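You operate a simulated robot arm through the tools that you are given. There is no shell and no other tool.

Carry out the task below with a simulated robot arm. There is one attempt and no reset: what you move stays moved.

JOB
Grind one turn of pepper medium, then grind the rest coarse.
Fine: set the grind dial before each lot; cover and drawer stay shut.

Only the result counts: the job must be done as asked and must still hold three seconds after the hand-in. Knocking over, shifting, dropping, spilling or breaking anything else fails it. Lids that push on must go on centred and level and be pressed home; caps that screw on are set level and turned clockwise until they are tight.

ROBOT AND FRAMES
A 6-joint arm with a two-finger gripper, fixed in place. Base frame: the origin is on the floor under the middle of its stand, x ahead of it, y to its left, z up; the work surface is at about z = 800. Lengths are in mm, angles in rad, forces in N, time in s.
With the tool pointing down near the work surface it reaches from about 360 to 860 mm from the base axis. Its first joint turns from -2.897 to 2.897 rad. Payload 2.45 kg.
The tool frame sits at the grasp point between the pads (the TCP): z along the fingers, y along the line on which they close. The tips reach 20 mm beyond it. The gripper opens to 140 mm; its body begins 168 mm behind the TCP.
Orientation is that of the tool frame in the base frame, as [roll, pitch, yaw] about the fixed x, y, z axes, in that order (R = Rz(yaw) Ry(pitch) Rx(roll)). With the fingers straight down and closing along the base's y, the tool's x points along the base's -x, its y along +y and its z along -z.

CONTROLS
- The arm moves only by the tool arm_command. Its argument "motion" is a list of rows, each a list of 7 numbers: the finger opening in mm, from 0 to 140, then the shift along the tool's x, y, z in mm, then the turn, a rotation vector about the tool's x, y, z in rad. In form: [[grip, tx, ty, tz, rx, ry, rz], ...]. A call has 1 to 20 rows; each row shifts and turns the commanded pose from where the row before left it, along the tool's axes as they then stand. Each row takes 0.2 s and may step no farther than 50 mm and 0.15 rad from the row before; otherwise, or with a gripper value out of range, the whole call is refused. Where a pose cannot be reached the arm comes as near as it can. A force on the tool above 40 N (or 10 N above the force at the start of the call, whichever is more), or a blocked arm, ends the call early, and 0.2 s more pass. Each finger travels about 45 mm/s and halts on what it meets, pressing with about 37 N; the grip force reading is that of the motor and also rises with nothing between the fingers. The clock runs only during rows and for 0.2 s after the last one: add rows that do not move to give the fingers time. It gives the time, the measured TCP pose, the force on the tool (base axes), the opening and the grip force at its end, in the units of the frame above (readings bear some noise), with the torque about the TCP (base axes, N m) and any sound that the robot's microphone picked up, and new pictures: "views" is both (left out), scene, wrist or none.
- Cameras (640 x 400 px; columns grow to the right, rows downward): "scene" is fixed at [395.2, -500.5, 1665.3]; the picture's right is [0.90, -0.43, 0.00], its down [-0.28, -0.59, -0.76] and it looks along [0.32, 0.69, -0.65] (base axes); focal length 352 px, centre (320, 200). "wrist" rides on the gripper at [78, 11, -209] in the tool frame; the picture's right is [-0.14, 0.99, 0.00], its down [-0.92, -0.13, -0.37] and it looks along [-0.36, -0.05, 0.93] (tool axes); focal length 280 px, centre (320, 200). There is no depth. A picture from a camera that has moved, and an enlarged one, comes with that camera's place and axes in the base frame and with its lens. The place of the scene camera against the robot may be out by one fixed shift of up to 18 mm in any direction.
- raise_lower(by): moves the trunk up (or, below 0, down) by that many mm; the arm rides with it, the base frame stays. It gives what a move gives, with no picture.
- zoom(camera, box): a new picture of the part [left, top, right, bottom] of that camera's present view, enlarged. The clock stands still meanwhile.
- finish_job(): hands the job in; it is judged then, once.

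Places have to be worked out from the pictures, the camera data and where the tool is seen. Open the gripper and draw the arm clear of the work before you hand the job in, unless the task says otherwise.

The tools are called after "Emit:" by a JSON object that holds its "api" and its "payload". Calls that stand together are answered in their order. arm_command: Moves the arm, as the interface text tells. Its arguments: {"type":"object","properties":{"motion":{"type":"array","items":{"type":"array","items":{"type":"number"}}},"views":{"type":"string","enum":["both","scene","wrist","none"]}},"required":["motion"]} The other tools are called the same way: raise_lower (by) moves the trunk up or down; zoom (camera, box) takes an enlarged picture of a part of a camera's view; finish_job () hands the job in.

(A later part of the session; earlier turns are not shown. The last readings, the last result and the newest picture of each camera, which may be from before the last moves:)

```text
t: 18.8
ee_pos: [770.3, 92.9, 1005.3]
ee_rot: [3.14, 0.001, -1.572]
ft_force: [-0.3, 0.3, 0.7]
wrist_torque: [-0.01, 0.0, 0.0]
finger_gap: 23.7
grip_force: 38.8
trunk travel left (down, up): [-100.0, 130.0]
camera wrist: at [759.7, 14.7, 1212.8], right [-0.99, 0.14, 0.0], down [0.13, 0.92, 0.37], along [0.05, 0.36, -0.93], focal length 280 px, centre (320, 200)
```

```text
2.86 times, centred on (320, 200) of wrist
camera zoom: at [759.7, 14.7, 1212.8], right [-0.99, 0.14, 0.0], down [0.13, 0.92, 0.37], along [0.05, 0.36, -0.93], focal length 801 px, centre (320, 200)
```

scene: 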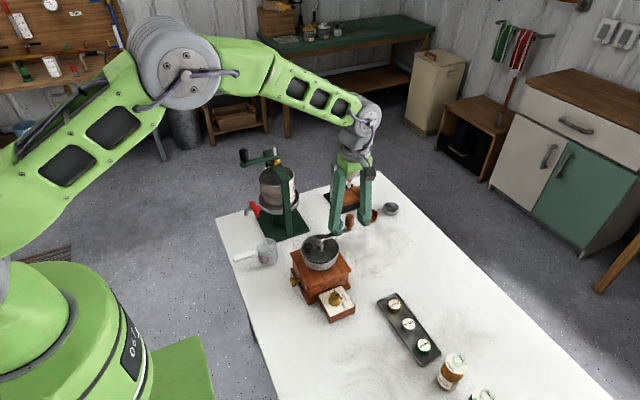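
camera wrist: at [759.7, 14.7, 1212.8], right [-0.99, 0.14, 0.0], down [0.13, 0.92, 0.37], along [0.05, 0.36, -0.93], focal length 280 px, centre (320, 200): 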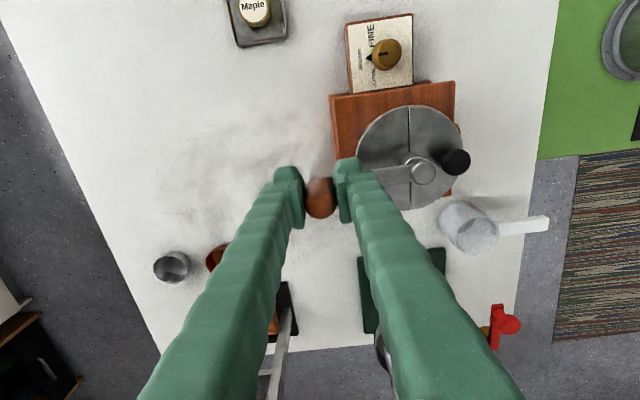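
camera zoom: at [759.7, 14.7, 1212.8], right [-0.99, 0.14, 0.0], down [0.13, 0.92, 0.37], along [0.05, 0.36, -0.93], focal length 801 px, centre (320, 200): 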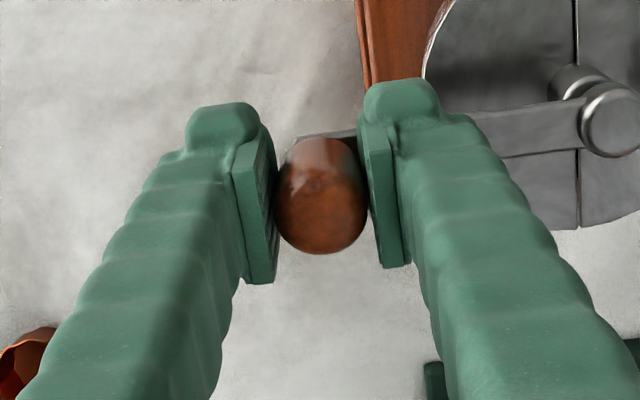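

Gripped cleanly (gap 23.7 mm, almost no side force). I'll test a small 10° clockwise motion of the crank and read the forces.

Emit:
{"api": "arm_command", "payload": {"motion": [[15, 7.8, 0.34, 0, 0, 0, 0], [15, 7.74, 1.02, 0, 0, 0, 0], [15, 0, 0, 0, 0, 0, 0]], "views": "wrist"}}

Emit:
{"api": "zoom", "payload": {"camera": "wrist", "box": [220, 130, 480, 300]}}

```text
t: 19.6
ee_pos: [769.1, 79.9, 1004.0]
ee_rot: [3.141, 0.001, -1.57]
ft_force: [5.2, 4.1, -0.6]
wrist_torque: [0.24, -0.11, -0.35]
finger_gap: 23.9
grip_force: 45.4
trunk travel left (down, up): [-100.0, 130.0]
camera wrist: at [758.6, 0.3, 1212.8], right [-0.99, 0.14, 0.0], down [0.13, 0.92, 0.37], along [0.05, 0.36, -0.93], focal length 280 px, centre (320, 200)
```

wrist: 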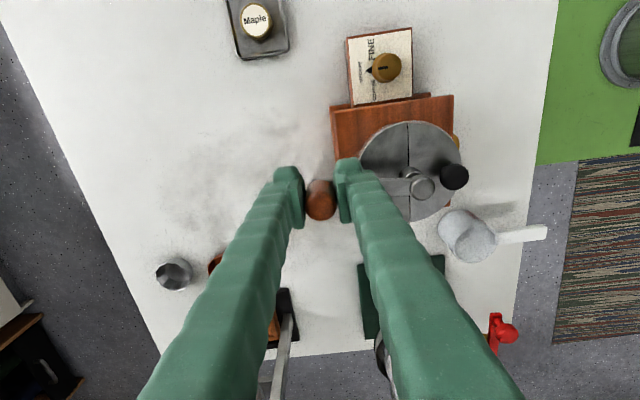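

```text
2.35 times, centred on (350, 215) of wrist
camera zoom: at [758.6, 0.3, 1212.8], right [-0.99, 0.14, 0.0], down [0.13, 0.92, 0.37], along [0.05, 0.36, -0.93], focal length 660 px, centre (249, 165)
```

zoom: 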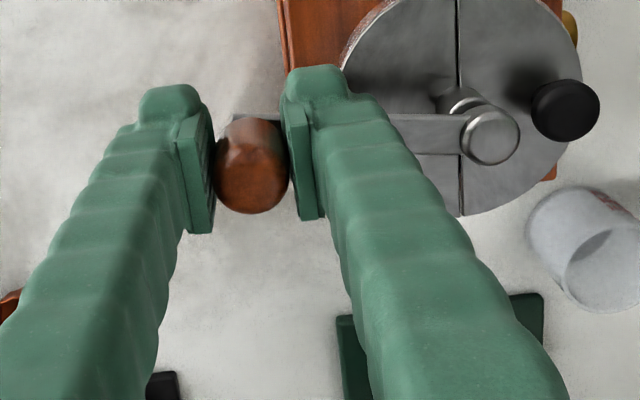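

The crank follows with only ~5 N. I'll continue clockwise to 40° and check forces and sound.

Emit:
{"api": "arm_command", "payload": {"motion": [[15, 15.07, 4.04, 0, 0, 0, 0], [15, 14.14, 6.59, 0, 0, 0, 0], [15, 12.78, 8.95, 0, 0, 0, 0], [15, 0, 0, 0, 0, 0, 0]], "views": "wrist"}}

Emit:
{"api": "zoom", "payload": {"camera": "wrist", "box": [220, 130, 480, 300]}}

```text
t: 20.6
ee_pos: [751.4, 32.5, 1005.5]
ee_rot: [-3.136, 0.0, -1.571]
ft_force: [26.7, -20.3, 6.4]
wrist_torque: [-0.44, -0.23, -0.25]
finger_gap: 23.3
grip_force: 45.1
trunk travel left (down, up): [-100.0, 130.0]
camera wrist: at [740.5, -45.7, 1212.7], right [-0.99, 0.14, -0.01], down [0.13, 0.92, 0.37], along [0.06, 0.36, -0.93], focal length 280 px, centre (320, 200)
```

wrist: 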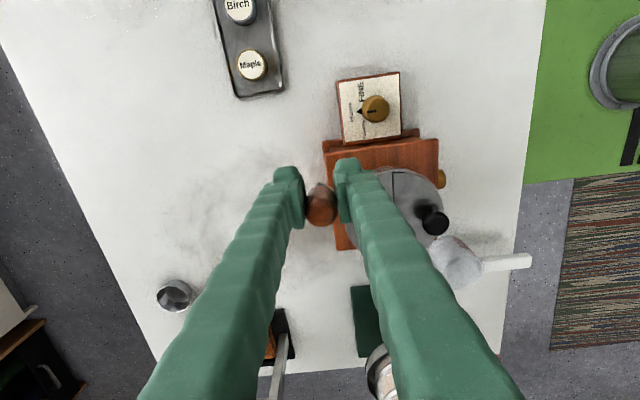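

```text
2.35 times, centred on (350, 215) of wrist
camera zoom: at [740.5, -45.7, 1212.7], right [-0.99, 0.14, -0.01], down [0.13, 0.92, 0.37], along [0.06, 0.36, -0.93], focal length 660 px, centre (249, 165)
```

zoom: 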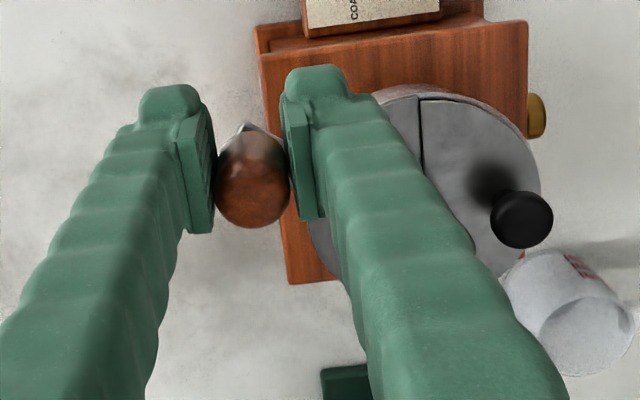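

The handle doesn't spin on its pin, so it crept in the pads and built up ~33 N radial force. I'll open to release that, keeping the crank where it is, and look at where the handle really is.

Emit:
{"api": "arm_command", "payload": {"motion": [[44, 0, 0, 0, 0, 0, 0], [44, 0, 0, 0, 0, 0, 0], [44, 0, 0, 0, 0, 0, 0]], "views": "both"}}

Emit:
{"api": "zoom", "payload": {"camera": "wrist", "box": [220, 130, 480, 300]}}

Emit:
{"api": "zoom", "payload": {"camera": "scene", "box": [290, 190, 370, 280]}}

```text
t: 21.4
ee_pos: [747.5, 37.1, 1004.3]
ee_rot: [3.141, -0.001, -1.571]
ft_force: [0.5, -0.1, 0.0]
wrist_torque: [-0.01, 0.04, 0.04]
finger_gap: 44.0
grip_force: 0.1
trunk travel left (down, up): [-100.0, 130.0]
camera wrist: at [737.5, -42.3, 1211.8], right [-0.99, 0.14, 0.0], down [0.13, 0.92, 0.37], along [0.05, 0.37, -0.93], focal length 280 px, centre (320, 200)
```

scene: 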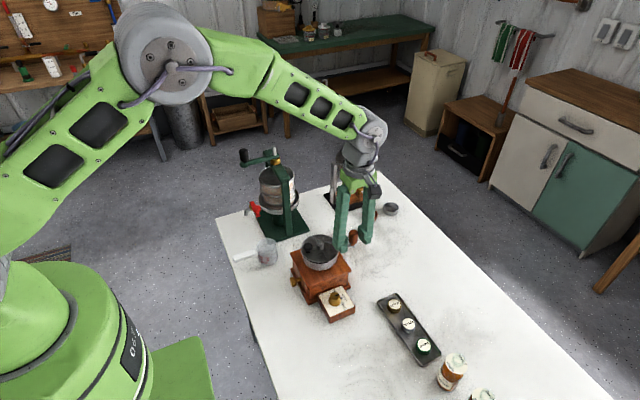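
wrist: 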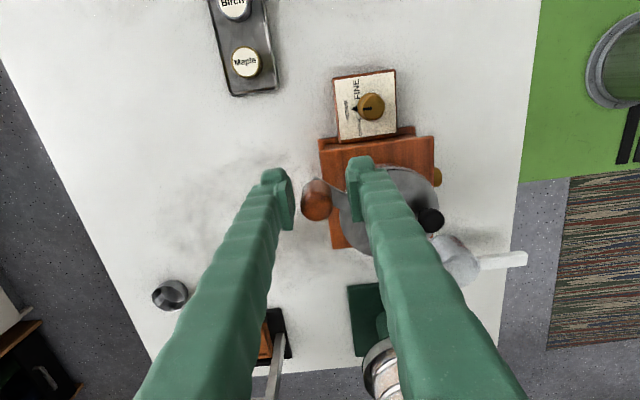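

```text
2.35 times, centred on (350, 215) of wrist
camera zoom: at [737.5, -42.3, 1211.8], right [-0.99, 0.14, 0.0], down [0.13, 0.92, 0.37], along [0.05, 0.37, -0.93], focal length 660 px, centre (249, 165)
```

zoom: 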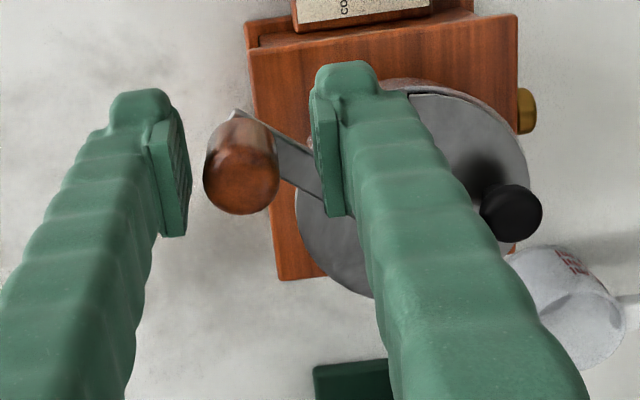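

```text
4.44 times, centred on (330, 235) of scene
camera zoom: at [395.2, -500.5, 1665.3], right [0.9, -0.43, 0.0], down [-0.28, -0.59, -0.76], along [0.32, 0.69, -0.65], focal length 1563 px, centre (276, 44)
```

zoom: 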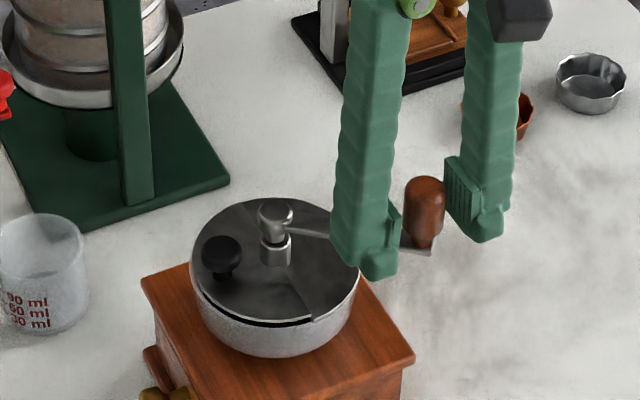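

The crank is at about −38° with the handle near (751, 38). I'll re-centre on it and form a loose cage (26 mm around the ~23.7 mm handle) so I can push it round while turning the wrist with the crank.

Emit:
{"api": "arm_command", "payload": {"motion": [[40, -2.5, -2.7, 0, 0, 0, 0], [27, 0, 0, 0, 0, 0, 0], [26, 0, 0, 0, 0, 0, 0], [26, 0, 0, 0, 0, 0, 0]], "views": "wrist"}}

Emit:
{"api": "zoom", "payload": {"camera": "wrist", "box": [220, 130, 480, 300]}}

```text
t: 22.4
ee_pos: [750.6, 38.4, 1003.9]
ee_rot: [-3.14, 0.001, -1.572]
ft_force: [0.7, 0.0, 0.6]
wrist_torque: [0.02, 0.0, -0.01]
finger_gap: 26.2
grip_force: 0.5
trunk travel left (down, up): [-100.0, 130.0]
camera wrist: at [740.9, -39.4, 1212.0], right [-0.99, 0.14, 0.0], down [0.13, 0.92, 0.37], along [0.05, 0.36, -0.93], focal length 280 px, centre (320, 200)
```

wrist: 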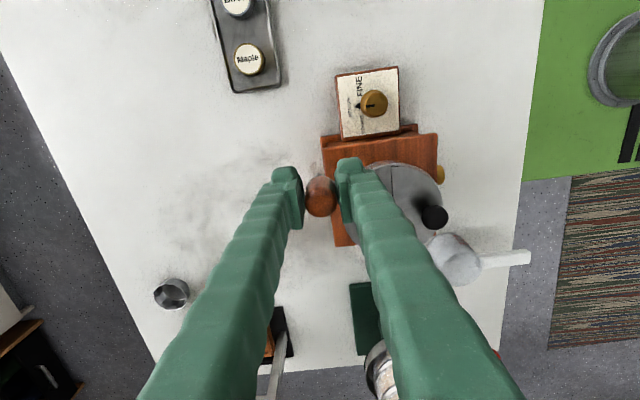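

```text
2.35 times, centred on (350, 215) of wrist
camera zoom: at [740.9, -39.4, 1212.0], right [-0.99, 0.14, 0.0], down [0.13, 0.92, 0.37], along [0.05, 0.36, -0.93], focal length 660 px, centre (249, 165)
```

zoom: 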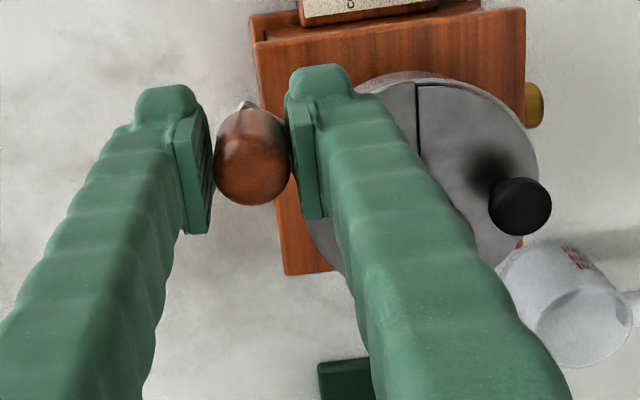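

Cage is formed with no contact force. I'll push clockwise by 50° with the wrist following, then check.

Emit:
{"api": "arm_command", "payload": {"motion": [[26, 11.41, 10.64, 0, 0, 0, 0.1182], [26, 10.79, 11.26, 0, 0, 0, 0.1182], [26, 10.14, 11.86, 0, 0, 0, 0.1182], [26, 9.46, 12.41, 0, 0, 0, 0.1182], [26, 8.74, 12.92, 0, 0, 0, 0.1182]], "views": "both"}}

Emit:
{"api": "zoom", "payload": {"camera": "wrist", "box": [220, 130, 480, 300]}}

Emit:
{"api": "zoom", "payload": {"camera": "scene", "box": [280, 190, 370, 290]}}

```text
t: 23.6
ee_pos: [683.8, 5.0, 1003.4]
ee_rot: [-3.141, 0.0, -2.164]
ft_force: [0.4, 0.0, -0.3]
wrist_torque: [0.02, 0.0, -0.03]
finger_gap: 26.1
grip_force: 0.1
trunk travel left (down, up): [-100.0, 130.0]
camera wrist: at [631.6, -53.9, 1211.1], right [-0.74, 0.67, 0.0], down [0.62, 0.69, 0.37], along [0.25, 0.27, -0.93], focal length 280 px, centre (320, 200)
```

scene: 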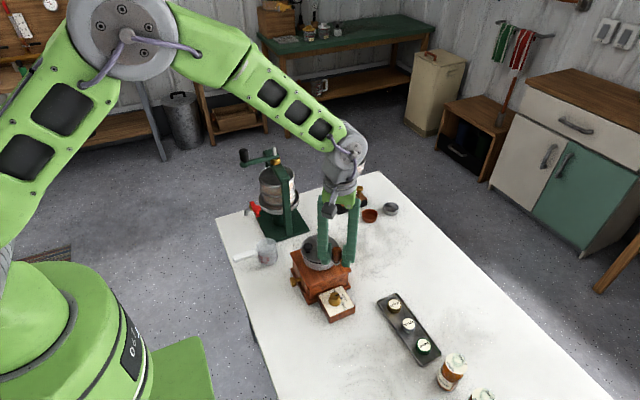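
wrist: 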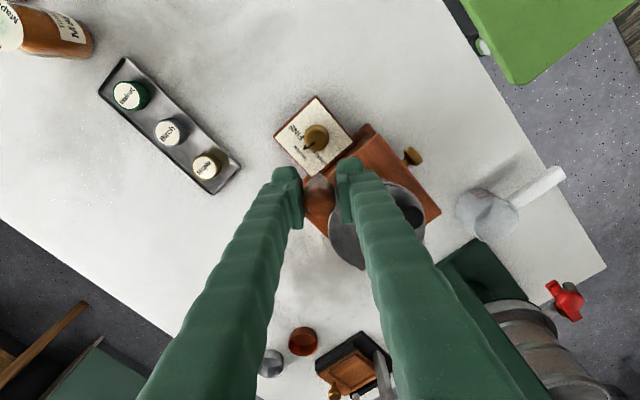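

```text
2.35 times, centred on (350, 215) of wrist
camera zoom: at [631.6, -53.9, 1211.1], right [-0.74, 0.67, 0.0], down [0.62, 0.69, 0.37], along [0.25, 0.27, -0.93], focal length 660 px, centre (249, 165)
```

zoom: 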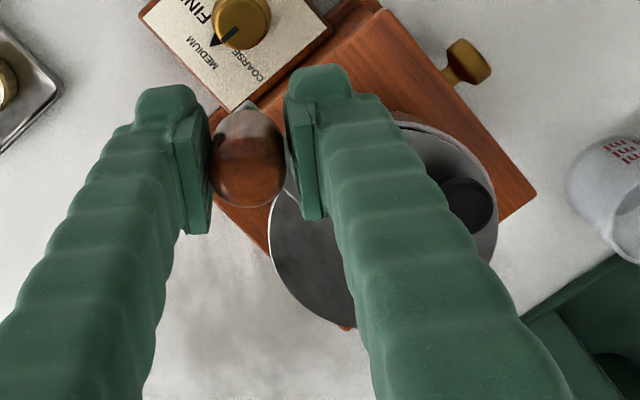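

```text
4.00 times, centred on (325, 240) of scene
camera zoom: at [395.2, -500.5, 1665.3], right [0.9, -0.43, 0.0], down [-0.28, -0.59, -0.76], along [0.32, 0.69, -0.65], focal length 1407 px, centre (300, 40)
```

zoom: 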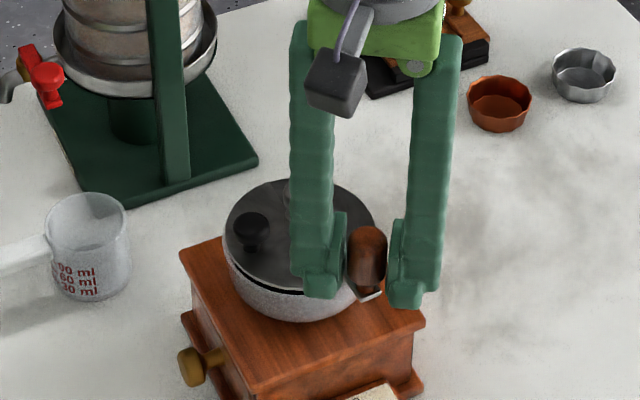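

The cage method works with essentially no load, pointer still on MEDIUM, crank at about −88°. Continuing another 100° clockwise.

Emit:
{"api": "arm_command", "payload": {"motion": [[26, 8.0, 13.39, 0, 0, 0, 0.1182], [26, 7.23, 13.82, 0, 0, 0, 0.1182], [26, 6.44, 14.21, 0, 0, 0, 0.1182], [26, 5.63, 14.55, 0, 0, 0, 0.1182], [26, 4.8, 14.84, 0, 0, 0, 0.1182]], "views": "both"}}

Emit:
{"api": "zoom", "payload": {"camera": "wrist", "box": [220, 130, 480, 300]}}

Emit:
{"api": "zoom", "payload": {"camera": "scene", "box": [260, 180, 370, 300]}}

```text
t: 24.8
ee_pos: [613.1, 35.2, 1002.7]
ee_rot: [-3.141, 0.0, -2.755]
ft_force: [0.3, -0.9, -0.1]
wrist_torque: [-0.02, -0.01, -0.02]
finger_gap: 26.2
grip_force: 0.1
trunk travel left (down, up): [-100.0, 130.0]
camera wrist: at [536.8, 14.8, 1211.3], right [-0.25, 0.97, 0.0], down [0.9, 0.23, 0.37], along [0.36, 0.09, -0.93], focal length 280 px, centre (320, 200)
```

scene: 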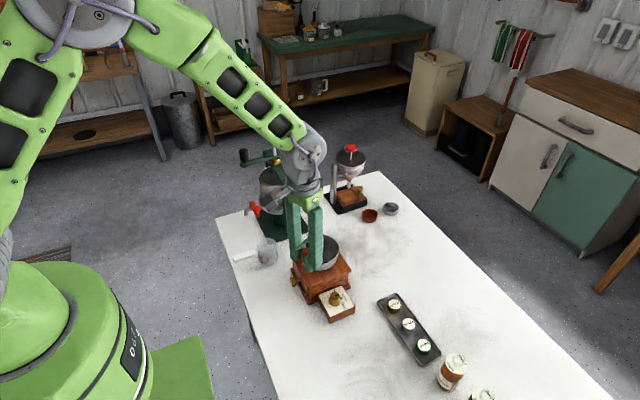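
wrist: 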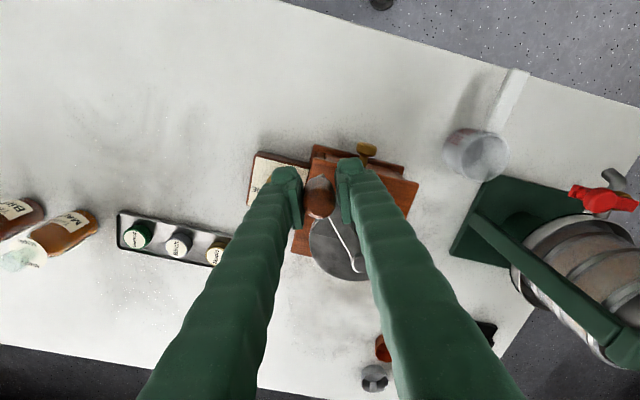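

```text
2.35 times, centred on (350, 215) of wrist
camera zoom: at [536.8, 14.8, 1211.3], right [-0.25, 0.97, 0.0], down [0.9, 0.23, 0.37], along [0.36, 0.09, -0.93], focal length 660 px, centre (249, 165)
```

zoom: 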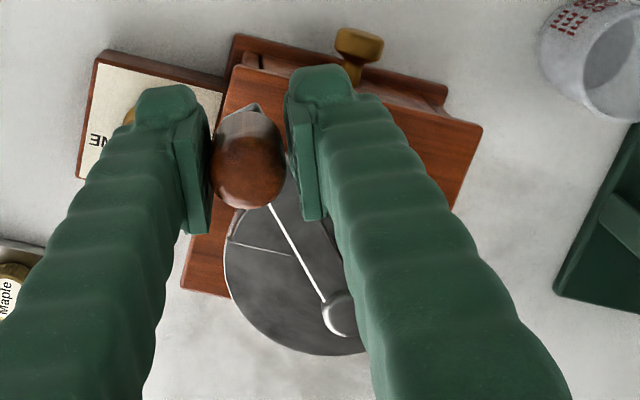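

```text
3.33 times, centred on (315, 240) of scene
camera zoom: at [395.2, -500.5, 1665.3], right [0.9, -0.43, 0.0], down [-0.28, -0.59, -0.76], along [0.32, 0.69, -0.65], focal length 1172 px, centre (337, 67)
```

zoom: 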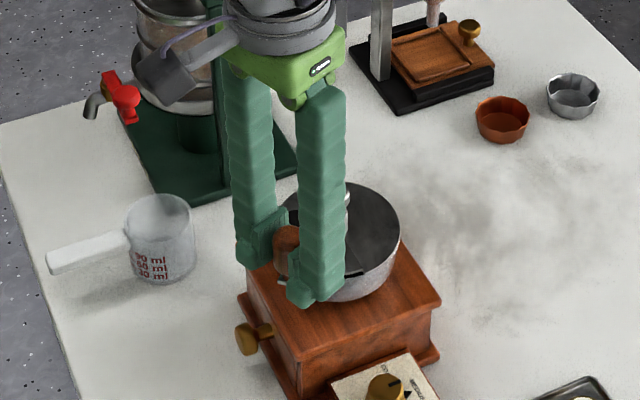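

Crank at −138°, no load. Continue the next 100°.

Emit:
{"api": "arm_command", "payload": {"motion": [[26, 3.96, 15.09, 0, 0, 0, 0.1182], [26, 3.1, 15.29, 0, 0, 0, 0.1182], [26, 2.24, 15.44, 0, 0, 0, 0.1182], [26, 1.36, 15.54, 0, 0, 0, 0.1182], [26, 0.48, 15.59, 0, 0, 0, 0.1182], [26, -0.39, 15.6, 0, 0, 0, 0.1182], [26, -1.27, 15.55, 0, 0, 0, 0.1182]], "views": "both"}}

Emit:
{"api": "zoom", "payload": {"camera": "wrist", "box": [220, 130, 480, 300]}}

```text
t: 26.4
ee_pos: [602.5, 136.0, 1003.2]
ee_rot: [3.141, 0.0, 2.7]
ft_force: [-0.6, 0.0, -0.2]
wrist_torque: [0.01, -0.01, -0.02]
finger_gap: 25.9
grip_force: 0.0
trunk travel left (down, up): [-100.0, 130.0]
camera wrist: at [536.3, 178.6, 1211.7], right [0.55, 0.84, 0.0], down [0.78, -0.51, 0.37], along [0.31, -0.2, -0.93], focal length 280 px, centre (320, 200)
```

scene: 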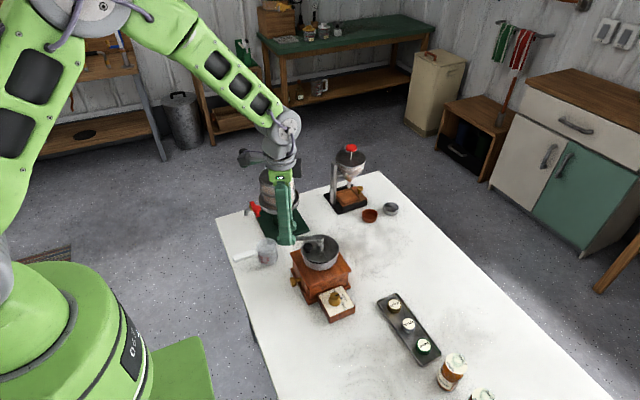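
wrist: 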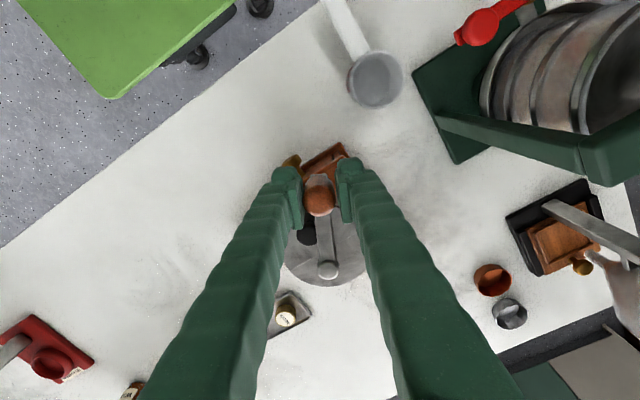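

```text
2.35 times, centred on (350, 215) of wrist
camera zoom: at [536.3, 178.6, 1211.7], right [0.55, 0.84, 0.0], down [0.78, -0.51, 0.37], along [0.31, -0.2, -0.93], focal length 660 px, centre (249, 165)
```

zoom: 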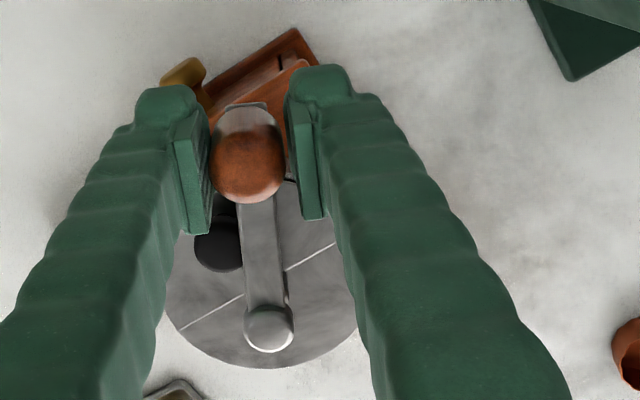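

Crank at −208°, still unloaded; the joint has range left. Continue 90° more.

Emit:
{"api": "arm_command", "payload": {"motion": [[26, -2.15, 15.45, 0, 0, 0, 0.1182], [26, -3.01, 15.31, 0, 0, 0, 0.1182], [26, -3.87, 15.11, 0, 0, 0, 0.1182], [26, -4.72, 14.87, 0, 0, 0, 0.1182], [26, -5.55, 14.58, 0, 0, 0, 0.1182], [26, -6.36, 14.24, 0, 0, 0, 0.1182], [26, -7.15, 13.86, 0, 0, 0, 0.1182], [26, -7.92, 13.44, 0, 0, 0, 0.1182], [26, -8.67, 12.97, 0, 0, 0, 0.1182]], "views": "both"}}

Emit:
{"api": "zoom", "payload": {"camera": "wrist", "box": [220, 130, 480, 300]}}

```text
t: 28.4
ee_pos: [723.9, 172.3, 1002.3]
ee_rot: [-3.14, 0.001, 1.637]
ft_force: [-0.7, 0.7, -0.5]
wrist_torque: [-0.01, 0.04, -0.01]
finger_gap: 26.2
grip_force: 0.1
trunk travel left (down, up): [-100.0, 130.0]
camera wrist: at [729.9, 250.7, 1210.9], right [1.0, -0.07, 0.0], down [-0.07, -0.93, 0.37], along [-0.03, -0.37, -0.93], focal length 280 px, centre (320, 200)
```

scene: 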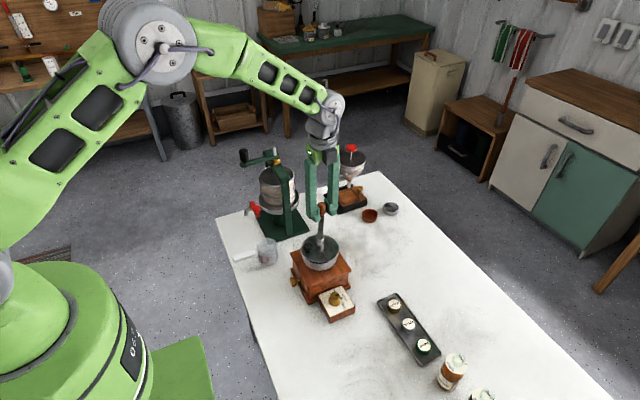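
wrist: 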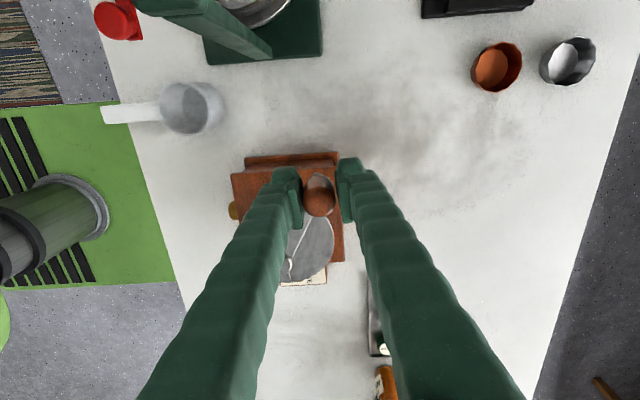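

```text
2.35 times, centred on (350, 215) of wrist
camera zoom: at [729.9, 250.7, 1210.9], right [1.0, -0.07, 0.0], down [-0.07, -0.93, 0.37], along [-0.03, -0.37, -0.93], focal length 660 px, centre (249, 165)
```

zoom: 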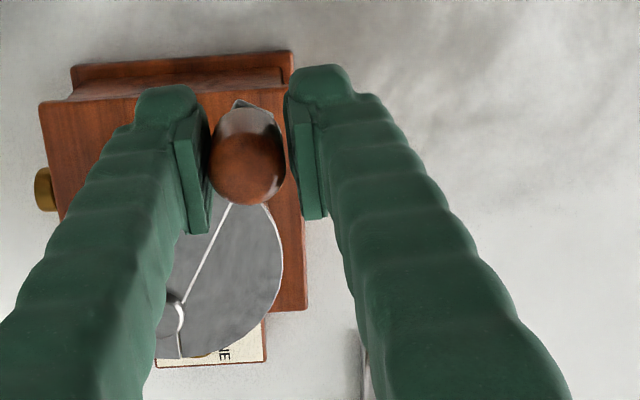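

At −298°. Six more rows bring it to about −358°.

Emit:
{"api": "arm_command", "payload": {"motion": [[26, -9.38, 12.46, 0, 0, 0, 0.1182], [26, -10.07, 11.91, 0, 0, 0, 0.1182], [26, -10.73, 11.33, 0, 0, 0, 0.1182], [26, -11.35, 10.71, 0, 0, 0, 0.1182], [26, -11.93, 10.05, 0, 0, 0, 0.1182], [26, -12.48, 9.36, 0, 0, 0, 0.1182]], "views": "both"}}

Emit:
{"api": "zoom", "payload": {"camera": "wrist", "box": [220, 130, 480, 300]}}

Emit:
{"api": "zoom", "payload": {"camera": "scene", "box": [295, 210, 360, 275]}}

```text
t: 29.8
ee_pos: [771.1, 98.4, 1003.8]
ee_rot: [3.141, 0.003, 0.928]
ft_force: [-1.4, 0.3, -0.4]
wrist_torque: [0.04, 0.04, -0.04]
finger_gap: 26.4
grip_force: 0.4
trunk travel left (down, up): [-100.0, 130.0]
camera wrist: at [827.1, 152.5, 1211.0], right [0.71, -0.7, 0.0], down [-0.65, -0.66, 0.37], along [-0.26, -0.26, -0.93], focal length 280 px, centre (320, 200)
```

scene: 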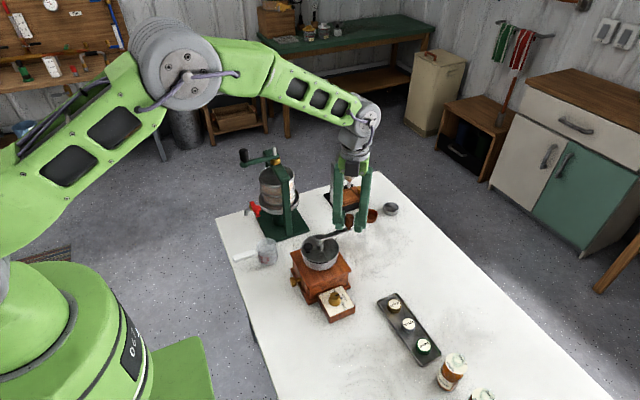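
wrist: 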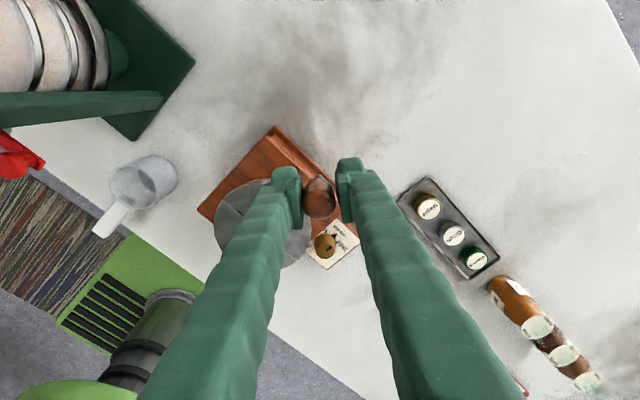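

```text
2.35 times, centred on (350, 215) of wrist
camera zoom: at [827.1, 152.5, 1211.0], right [0.71, -0.7, 0.0], down [-0.65, -0.66, 0.37], along [-0.26, -0.26, -0.93], focal length 660 px, centre (249, 165)
```

zoom: 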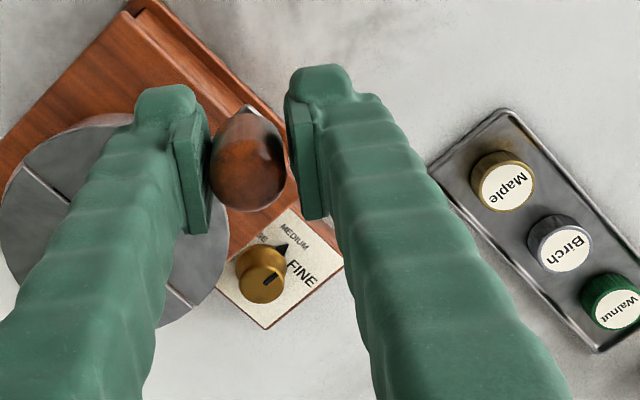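

```text
6.15 times, centred on (328, 242) of scene
camera zoom: at [395.2, -500.5, 1665.3], right [0.9, -0.43, 0.0], down [-0.28, -0.59, -0.76], along [0.32, 0.69, -0.65], focal length 2165 px, centre (274, -62)
```

zoom: 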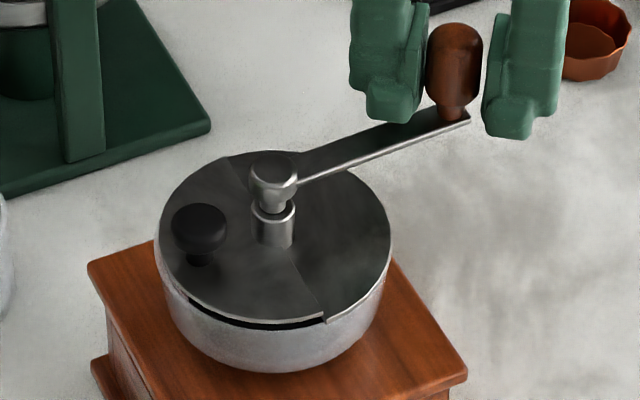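

The crank is back within ~2° of its start: one clockwise turn at MEDIUM. No sound was reported so far, so I'll make a small reverse wiggle (about 9°, negligible in turns) to see whether the other direction sounds or feels different.

Emit:
{"api": "arm_command", "payload": {"motion": [[26, 5.7, -5.4, 0, 0, 0, 0], [26, 5.7, -5.4, 0, 0, 0, 0]], "views": "wrist"}}

```text
t: 30.4
ee_pos: [769.6, 113.1, 1004.0]
ee_rot: [3.141, 0.001, 0.93]
ft_force: [1.4, -0.1, 0.1]
wrist_torque: [0.01, -0.05, 0.0]
finger_gap: 26.7
grip_force: 0.8
trunk travel left (down, up): [-100.0, 130.0]
camera wrist: at [825.5, 168.3, 1211.6], right [0.71, -0.7, 0.0], down [-0.65, -0.66, 0.37], along [-0.26, -0.26, -0.93], focal length 280 px, centre (320, 200)
```

wrist: 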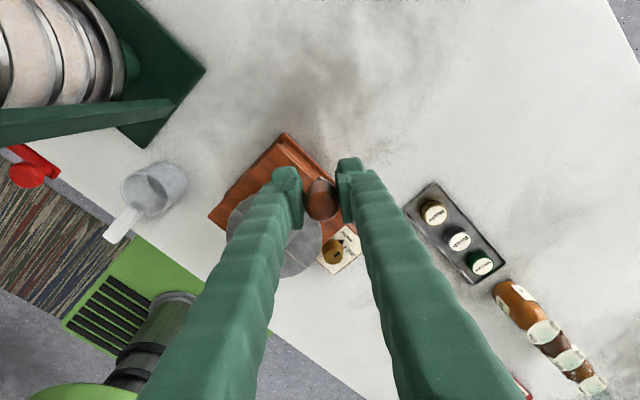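

No difference. I bring the crank back clockwise to complete exactly one turn.

Emit:
{"api": "arm_command", "payload": {"motion": [[26, -5.7, 5.4, 0, 0, 0, 0], [26, -5.7, 5.4, 0, 0, 0, 0], [26, -3.0, 2.3, 0, 0, 0, 0], [26, 0, 0, 0, 0, 0, 0]], "views": "both"}}

Emit:
{"api": "zoom", "payload": {"camera": "scene", "box": [295, 210, 360, 275]}}

Emit:
{"api": "zoom", "payload": {"camera": "wrist", "box": [190, 130, 400, 300]}}

```text
t: 31.4
ee_pos: [770.9, 91.6, 1003.6]
ee_rot: [-3.141, -0.001, 0.931]
ft_force: [0.2, 0.2, -0.8]
wrist_torque: [-0.01, -0.03, -0.01]
finger_gap: 26.3
grip_force: 0.0
trunk travel left (down, up): [-100.0, 130.0]
camera wrist: at [826.6, 148.2, 1211.5], right [0.71, -0.7, 0.0], down [-0.65, -0.66, 0.37], along [-0.26, -0.26, -0.93], focal length 280 px, centre (320, 200)
```

scene: 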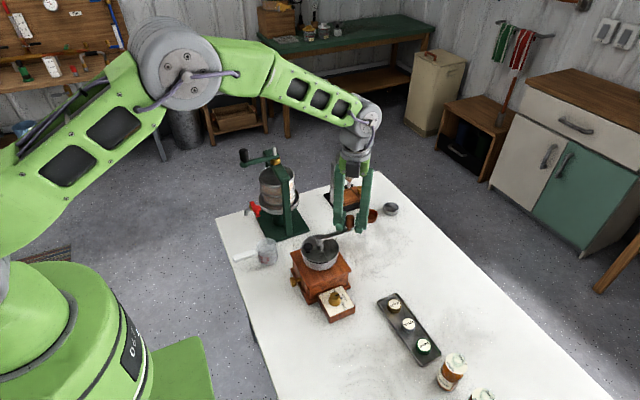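
wrist: 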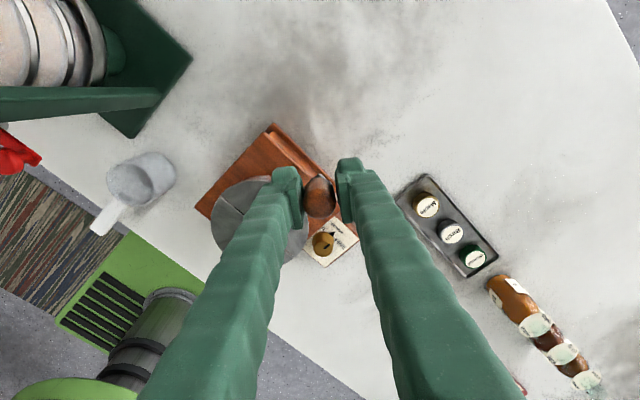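

```text
6.15 times, centred on (328, 242) of scene
camera zoom: at [395.2, -500.5, 1665.3], right [0.9, -0.43, 0.0], down [-0.28, -0.59, -0.76], along [0.32, 0.69, -0.65], focal length 2165 px, centre (274, -62)
```

zoom: 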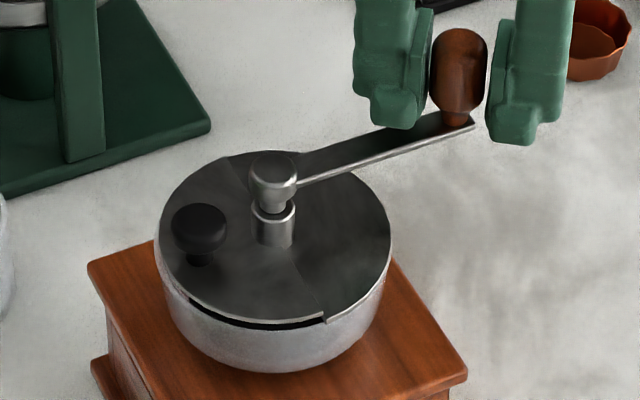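

```text
2.35 times, centred on (295, 215) of wrist
camera zoom: at [826.6, 148.2, 1211.5], right [0.71, -0.7, 0.0], down [-0.65, -0.66, 0.37], along [-0.26, -0.26, -0.93], focal length 660 px, centre (379, 165)
```

zoom: 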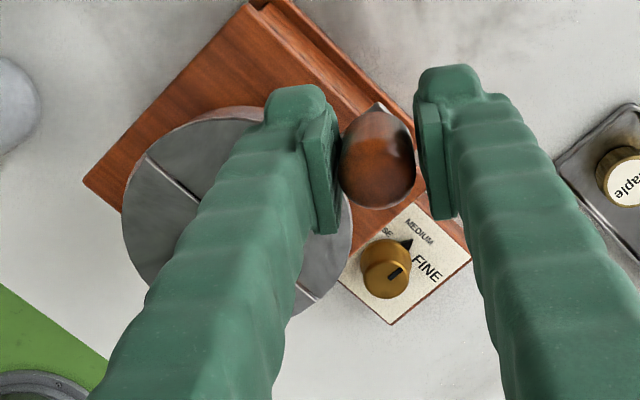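

One full turn at MEDIUM is complete (arm tip back at its start pixel). Now I open, lift off the handle and rewind the wrist at a safe height before resetting the dial.

Emit:
{"api": "arm_command", "payload": {"motion": [[60, 0, 0, 0, 0, 0, 0], [60, 0, 0, 0, 0, 0, 0], [60, 0, 0, -30, 0, 0, 0], [60, 0, 0, -45, 0, 0, 0], [60, 0, 0, 0, 0, 0, -0.1467], [60, 0, 0, 0, 0, 0, -0.1467], [60, 0, 0, 0, 0, 0, -0.1467], [60, 0, 0, 0, 0, 0, -0.1467], [60, 0, 0, 0, 0, 0, -0.1467], [60, 0, 0, 0, 0, 0, -0.1467], [60, 0, 0, 0, 0, 0, -0.1467], [60, 0, 0, 0, 0, 0, -0.1467], [60, 0, 0, 0, 0, 0, -0.1467], [60, 0, 0, 0, 0, 0, -0.1467], [60, 0, 0, 0, 0, 0, -0.1467], [60, 0, 0, 0, 0, 0, -0.1467], [60, 0, 0, 0, 0, 0, -0.1467], [60, 0, 0, 0, 0, 0, -0.1467], [60, 0, 0, 0, 0, 0, -0.1467]], "views": "scene"}}

Emit:
{"api": "arm_command", "payload": {"motion": [[60, 0, 0, 0, 0, 0, -0.1467], [60, 0, 0, 0, 0, 0, -0.1467], [60, 0, 0, 0, 0, 0, -0.1467], [60, 0, 0, 0, 0, 0, -0.1467], [60, 0, 0, 0, 0, 0, -0.1467], [60, 0, 0, 0, 0, 0, -0.1467], [60, 0, 0, 0, 0, 0, -0.1467], [60, 0, 0, 0, 0, 0, -0.1467], [60, 0, 0, 0, 0, 0, -0.1467], [60, 0, 0, 0, 0, 0, 0]], "views": "both"}}

```text
t: 35.4
ee_pos: [770.4, 93.9, 1078.3]
ee_rot: [-3.141, 0.0, 3.134]
ft_force: [0.7, 0.2, -0.3]
wrist_torque: [0.01, -0.02, -0.02]
finger_gap: 60.2
grip_force: 0.1
trunk travel left (down, up): [-100.0, 130.0]
```

scene: 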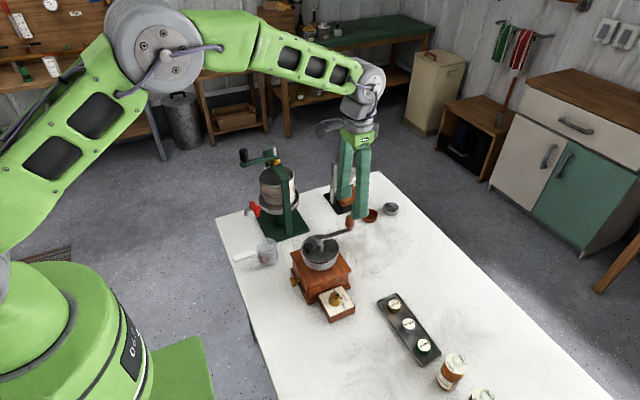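

```text
t: 37.6
ee_pos: [770.5, 93.6, 1078.8]
ee_rot: [3.141, 0.001, -1.829]
ft_force: [0.2, -0.2, 0.4]
wrist_torque: [0.0, -0.02, 0.01]
finger_gap: 59.9
grip_force: 0.1
trunk travel left (down, up): [-100.0, 130.0]
camera wrist: at [741.2, 19.8, 1286.4], right [-0.92, 0.39, 0.0], down [0.36, 0.86, 0.37], along [0.14, 0.34, -0.93], focal length 280 px, centre (320, 200)
```

scene: 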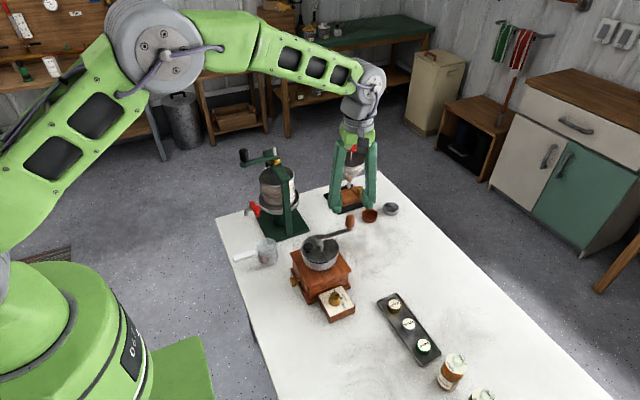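
wrist: 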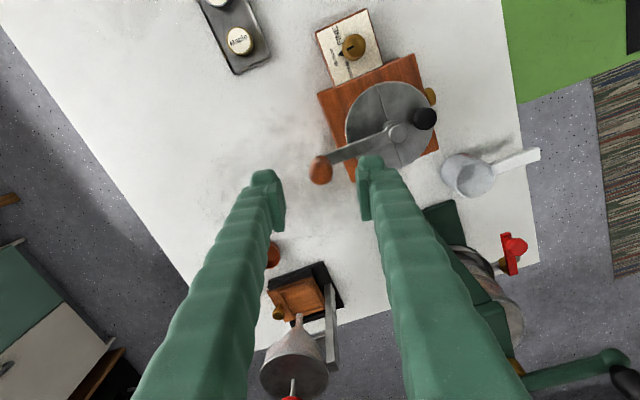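

Wrist rewound to yaw −105°. Now moving over the dial and descending to z≈900 for a check.

Emit:
{"api": "arm_command", "payload": {"motion": [[60, 42, 21.75, 0, 0, 0, 0], [60, 42, 21.75, 0, 0, 0, 0], [60, 42, 21.75, 0, 0, 0, 0], [60, 0, 0, 44.5, 0, 0, 0], [60, 0, 0, 44.5, 0, 0, 0], [60, 0, 0, 44.5, 0, 0, 0], [60, 0, 0, 44.5, 0, 0, 0], [60, 0, 0, 0, 0, 0, 0]], "views": "wrist"}}

Emit:
{"api": "zoom", "payload": {"camera": "wrist", "box": [240, 110, 400, 230]}}

```text
t: 39.4
ee_pos: [676.5, -12.7, 900.9]
ee_rot: [3.141, -0.001, -1.828]
ft_force: [-0.1, 0.7, 0.3]
wrist_torque: [0.0, -0.01, -0.04]
finger_gap: 60.2
grip_force: 0.0
trunk travel left (down, up): [-100.0, 130.0]
camera wrist: at [645.2, -85.5, 1109.3], right [-0.92, 0.39, 0.0], down [0.36, 0.86, 0.37], along [0.14, 0.34, -0.93], focal length 280 px, centre (320, 200)
```

wrist: 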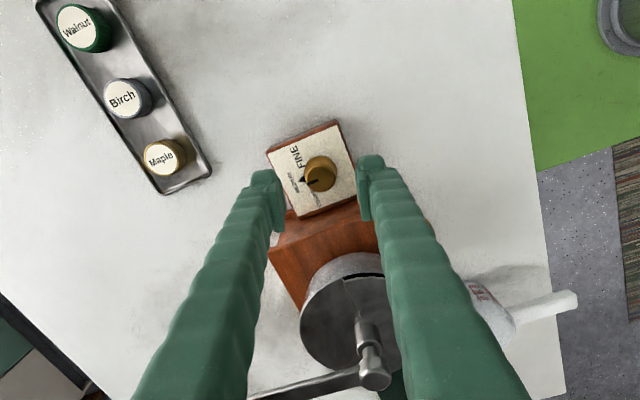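

```text
3.33 times, centred on (320, 170) of wrist
camera zoom: at [645.2, -85.5, 1109.3], right [-0.92, 0.39, 0.0], down [0.36, 0.86, 0.37], along [0.14, 0.34, -0.93], focal length 935 px, centre (320, 300)
```

zoom: 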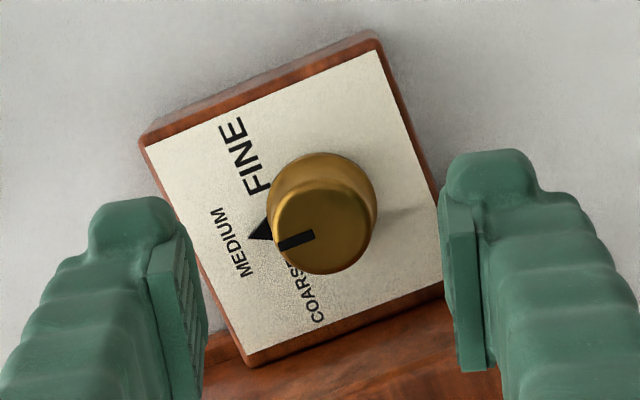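

Knob is centred between the pads and the pointer still sits at MEDIUM. Descend, grip, and turn 0.5 rad counter-clockwise toward COARSE, then release.

Emit:
{"api": "arm_command", "payload": {"motion": [[60, 0, 0, 16, 0, 0, 0], [60, 0, 0, 16, 0, 0, 0], [60, 0, 0, 16.5, 0, 0, 0], [60, 0, 0, 0, 0, 0, 0], [24, 0, 0, 0, 0, 0, 0], [20, 0, 0, 0, 0, 0, 0], [20, 0, 0, 0, 0, 0, 0], [20, 0, 0, 0, 0, 0, 0]], "views": "wrist"}}

```text
t: 41.2
ee_pos: [675.2, -10.8, 853.5]
ee_rot: [3.141, -0.001, -1.827]
ft_force: [-3.8, 0.9, -2.4]
wrist_torque: [0.02, 0.05, 0.04]
finger_gap: 29.6
grip_force: 42.9
trunk travel left (down, up): [-100.0, 130.0]
camera wrist: at [645.3, -84.7, 1061.3], right [-0.92, 0.39, 0.0], down [0.36, 0.86, 0.37], along [0.14, 0.34, -0.93], focal length 280 px, centre (320, 200)
```

wrist: 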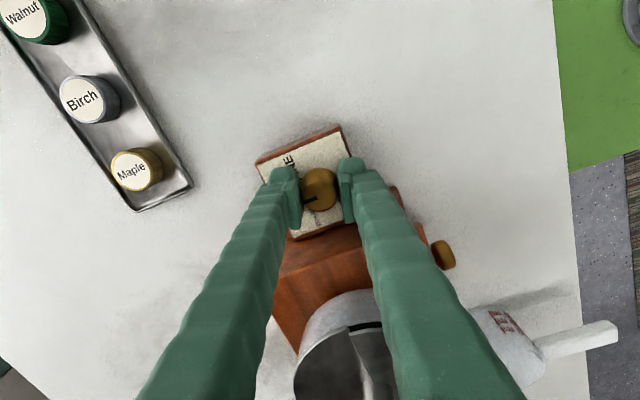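

Knob gripped at 29.6 mm with low side force. Turning it 0.5 rad toward COARSE, releasing, and rotating back for the second bite.

Emit:
{"api": "arm_command", "payload": {"motion": [[20, 0, 0, 0, 0, 0, -0.1], [20, 0, 0, 0, 0, 0, -0.1], [20, 0, 0, 0, 0, 0, -0.1], [20, 0, 0, 0, 0, 0, -0.1], [20, 0, 0, 0, 0, 0, -0.1], [20, 0, 0, 0, 0, 0, 0], [58, 0, 0, 0, 0, 0, 0], [58, 0, 0, 0, 0, 0, 0], [58, 0, 0, 0, 0, 0, 0], [58, 0, 0, 0, 0, 0, 0.125], [58, 0, 0, 0, 0, 0, 0.125], [58, 0, 0, 0, 0, 0, 0.125], [58, 0, 0, 0, 0, 0, 0.125], [58, 0, 0, 0, 0, 0, 0]], "views": "wrist"}}

Emit:
{"api": "zoom", "payload": {"camera": "wrist", "box": [240, 120, 400, 250]}}

```text
t: 44.2
ee_pos: [675.1, -11.4, 851.7]
ee_rot: [-3.14, 0.001, -1.83]
ft_force: [-0.8, -1.2, -0.3]
wrist_torque: [0.0, -0.01, 0.0]
finger_gap: 58.2
grip_force: 0.0
trunk travel left (down, up): [-100.0, 130.0]
camera wrist: at [645.3, -85.2, 1060.3], right [-0.92, 0.39, 0.0], down [0.36, 0.86, 0.37], along [0.14, 0.34, -0.93], focal length 280 px, centre (320, 200)
```

wrist: 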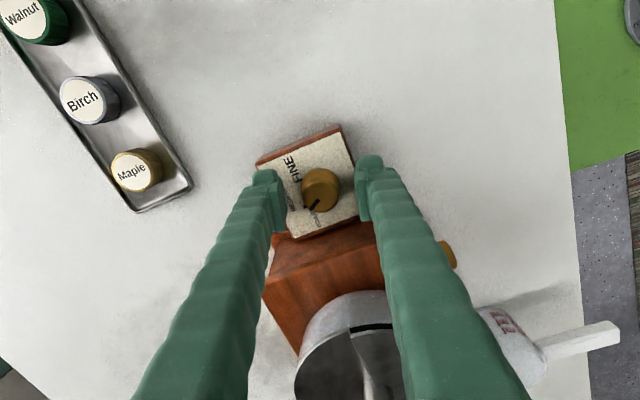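

```text
3.08 times, centred on (320, 185) of wrist
camera zoom: at [645.3, -85.2, 1060.3], right [-0.92, 0.39, 0.0], down [0.36, 0.86, 0.37], along [0.14, 0.34, -0.93], focal length 863 px, centre (320, 246)
```

zoom: 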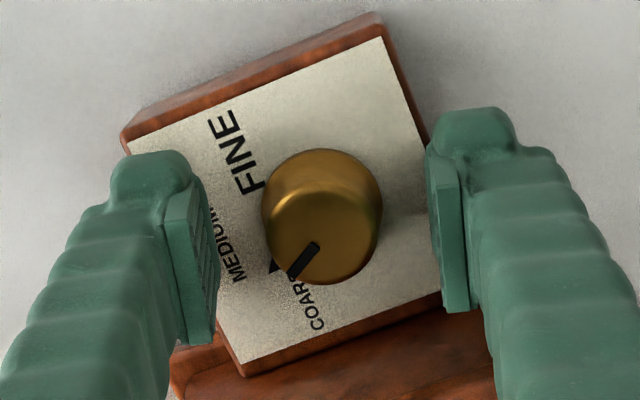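

Pointer is about halfway (≈30°). Second bite: another 0.46 rad toward COARSE, then release and rise to check.

Emit:
{"api": "arm_command", "payload": {"motion": [[24, 0, 0, 0, 0, 0, 0], [20, 0, 0, 0, 0, 0, 0], [20, 0, 0, 0, 0, 0, 0], [20, 0, 0, 0, 0, 0, -0.115], [20, 0, 0, 0, 0, 0, -0.115], [20, 0, 0, 0, 0, 0, -0.115], [20, 0, 0, 0, 0, 0, -0.115], [20, 0, 0, 0, 0, 0, 0], [58, 0, 0, 0, 0, 0, 0], [58, 0, 0, 0, 0, 0, 0], [58, 0, 0, 0, 0, 0, 0], [60, 0, 0, -20, 0, 0, 0], [60, 0, 0, -40, 0, 0, 0], [60, 0, 0, -45, 0, 0, 0], [60, 0, 0, -45, 0, 0, 0], [60, 0, 0, -45, 0, 0, 0], [60, 0, 0, -30, 0, 0, 0], [60, 0, 0, 0, 0, 0, 0]], "views": "both"}}

Emit:
{"api": "zoom", "payload": {"camera": "wrist", "box": [270, 80, 370, 180]}}

Emit:
{"api": "zoom", "payload": {"camera": "scene", "box": [310, 275, 365, 325]}}

```text
t: 48.0
ee_pos: [674.4, -10.0, 1077.9]
ee_rot: [3.141, 0.0, -1.367]
ft_force: [0.9, -0.1, -0.3]
wrist_torque: [0.0, 0.04, 0.0]
finger_gap: 60.2
grip_force: 0.1
trunk travel left (down, up): [-100.0, 130.0]
camera wrist: at [680.5, -89.2, 1285.7], right [-1.0, -0.06, 0.0], down [-0.06, 0.93, 0.37], along [-0.02, 0.37, -0.93], focal length 280 px, centre (320, 200)
```

scene: 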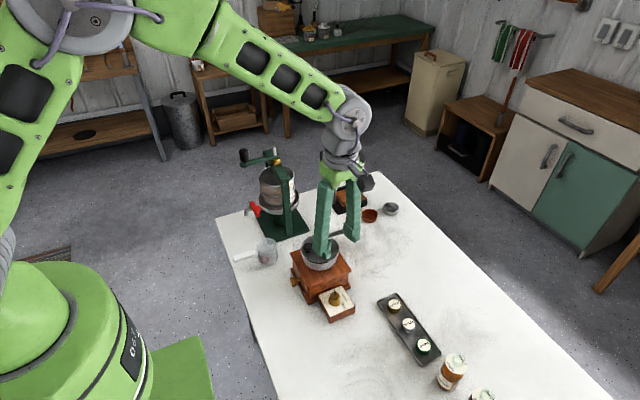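
wrist: 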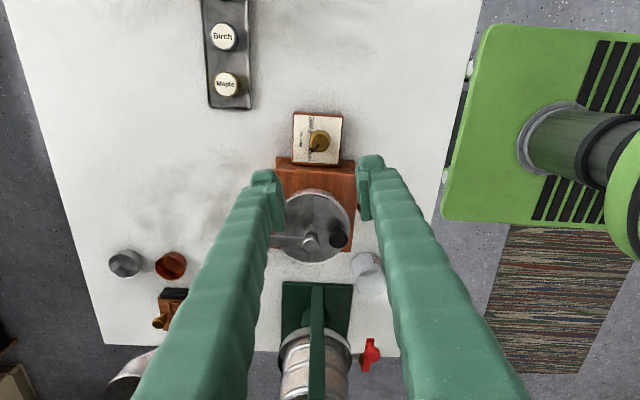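

```text
4.00 times, centred on (320, 130) of wrist
camera zoom: at [680.5, -89.2, 1285.7], right [-1.0, -0.06, 0.0], down [-0.06, 0.93, 0.37], along [-0.02, 0.37, -0.93], focal length 1122 px, centre (320, 480)
```

zoom: 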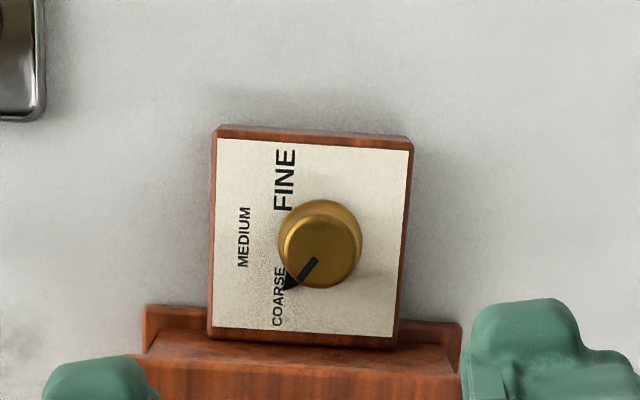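

```text
8.00 times, centred on (338, 300) of scene
camera zoom: at [395.2, -500.5, 1665.3], right [0.9, -0.43, 0.0], down [-0.28, -0.59, -0.76], along [0.32, 0.69, -0.65], focal length 2814 px, centre (180, -600)
```

zoom: 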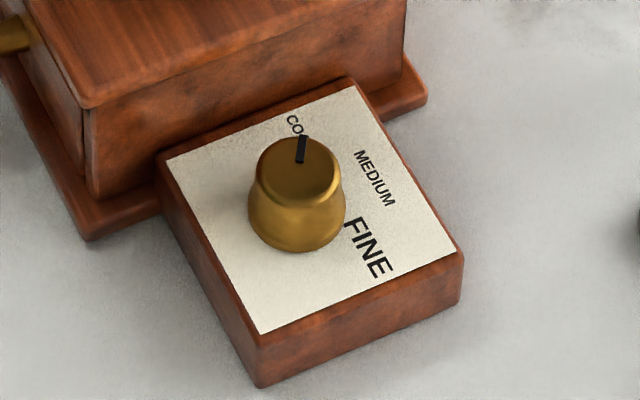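

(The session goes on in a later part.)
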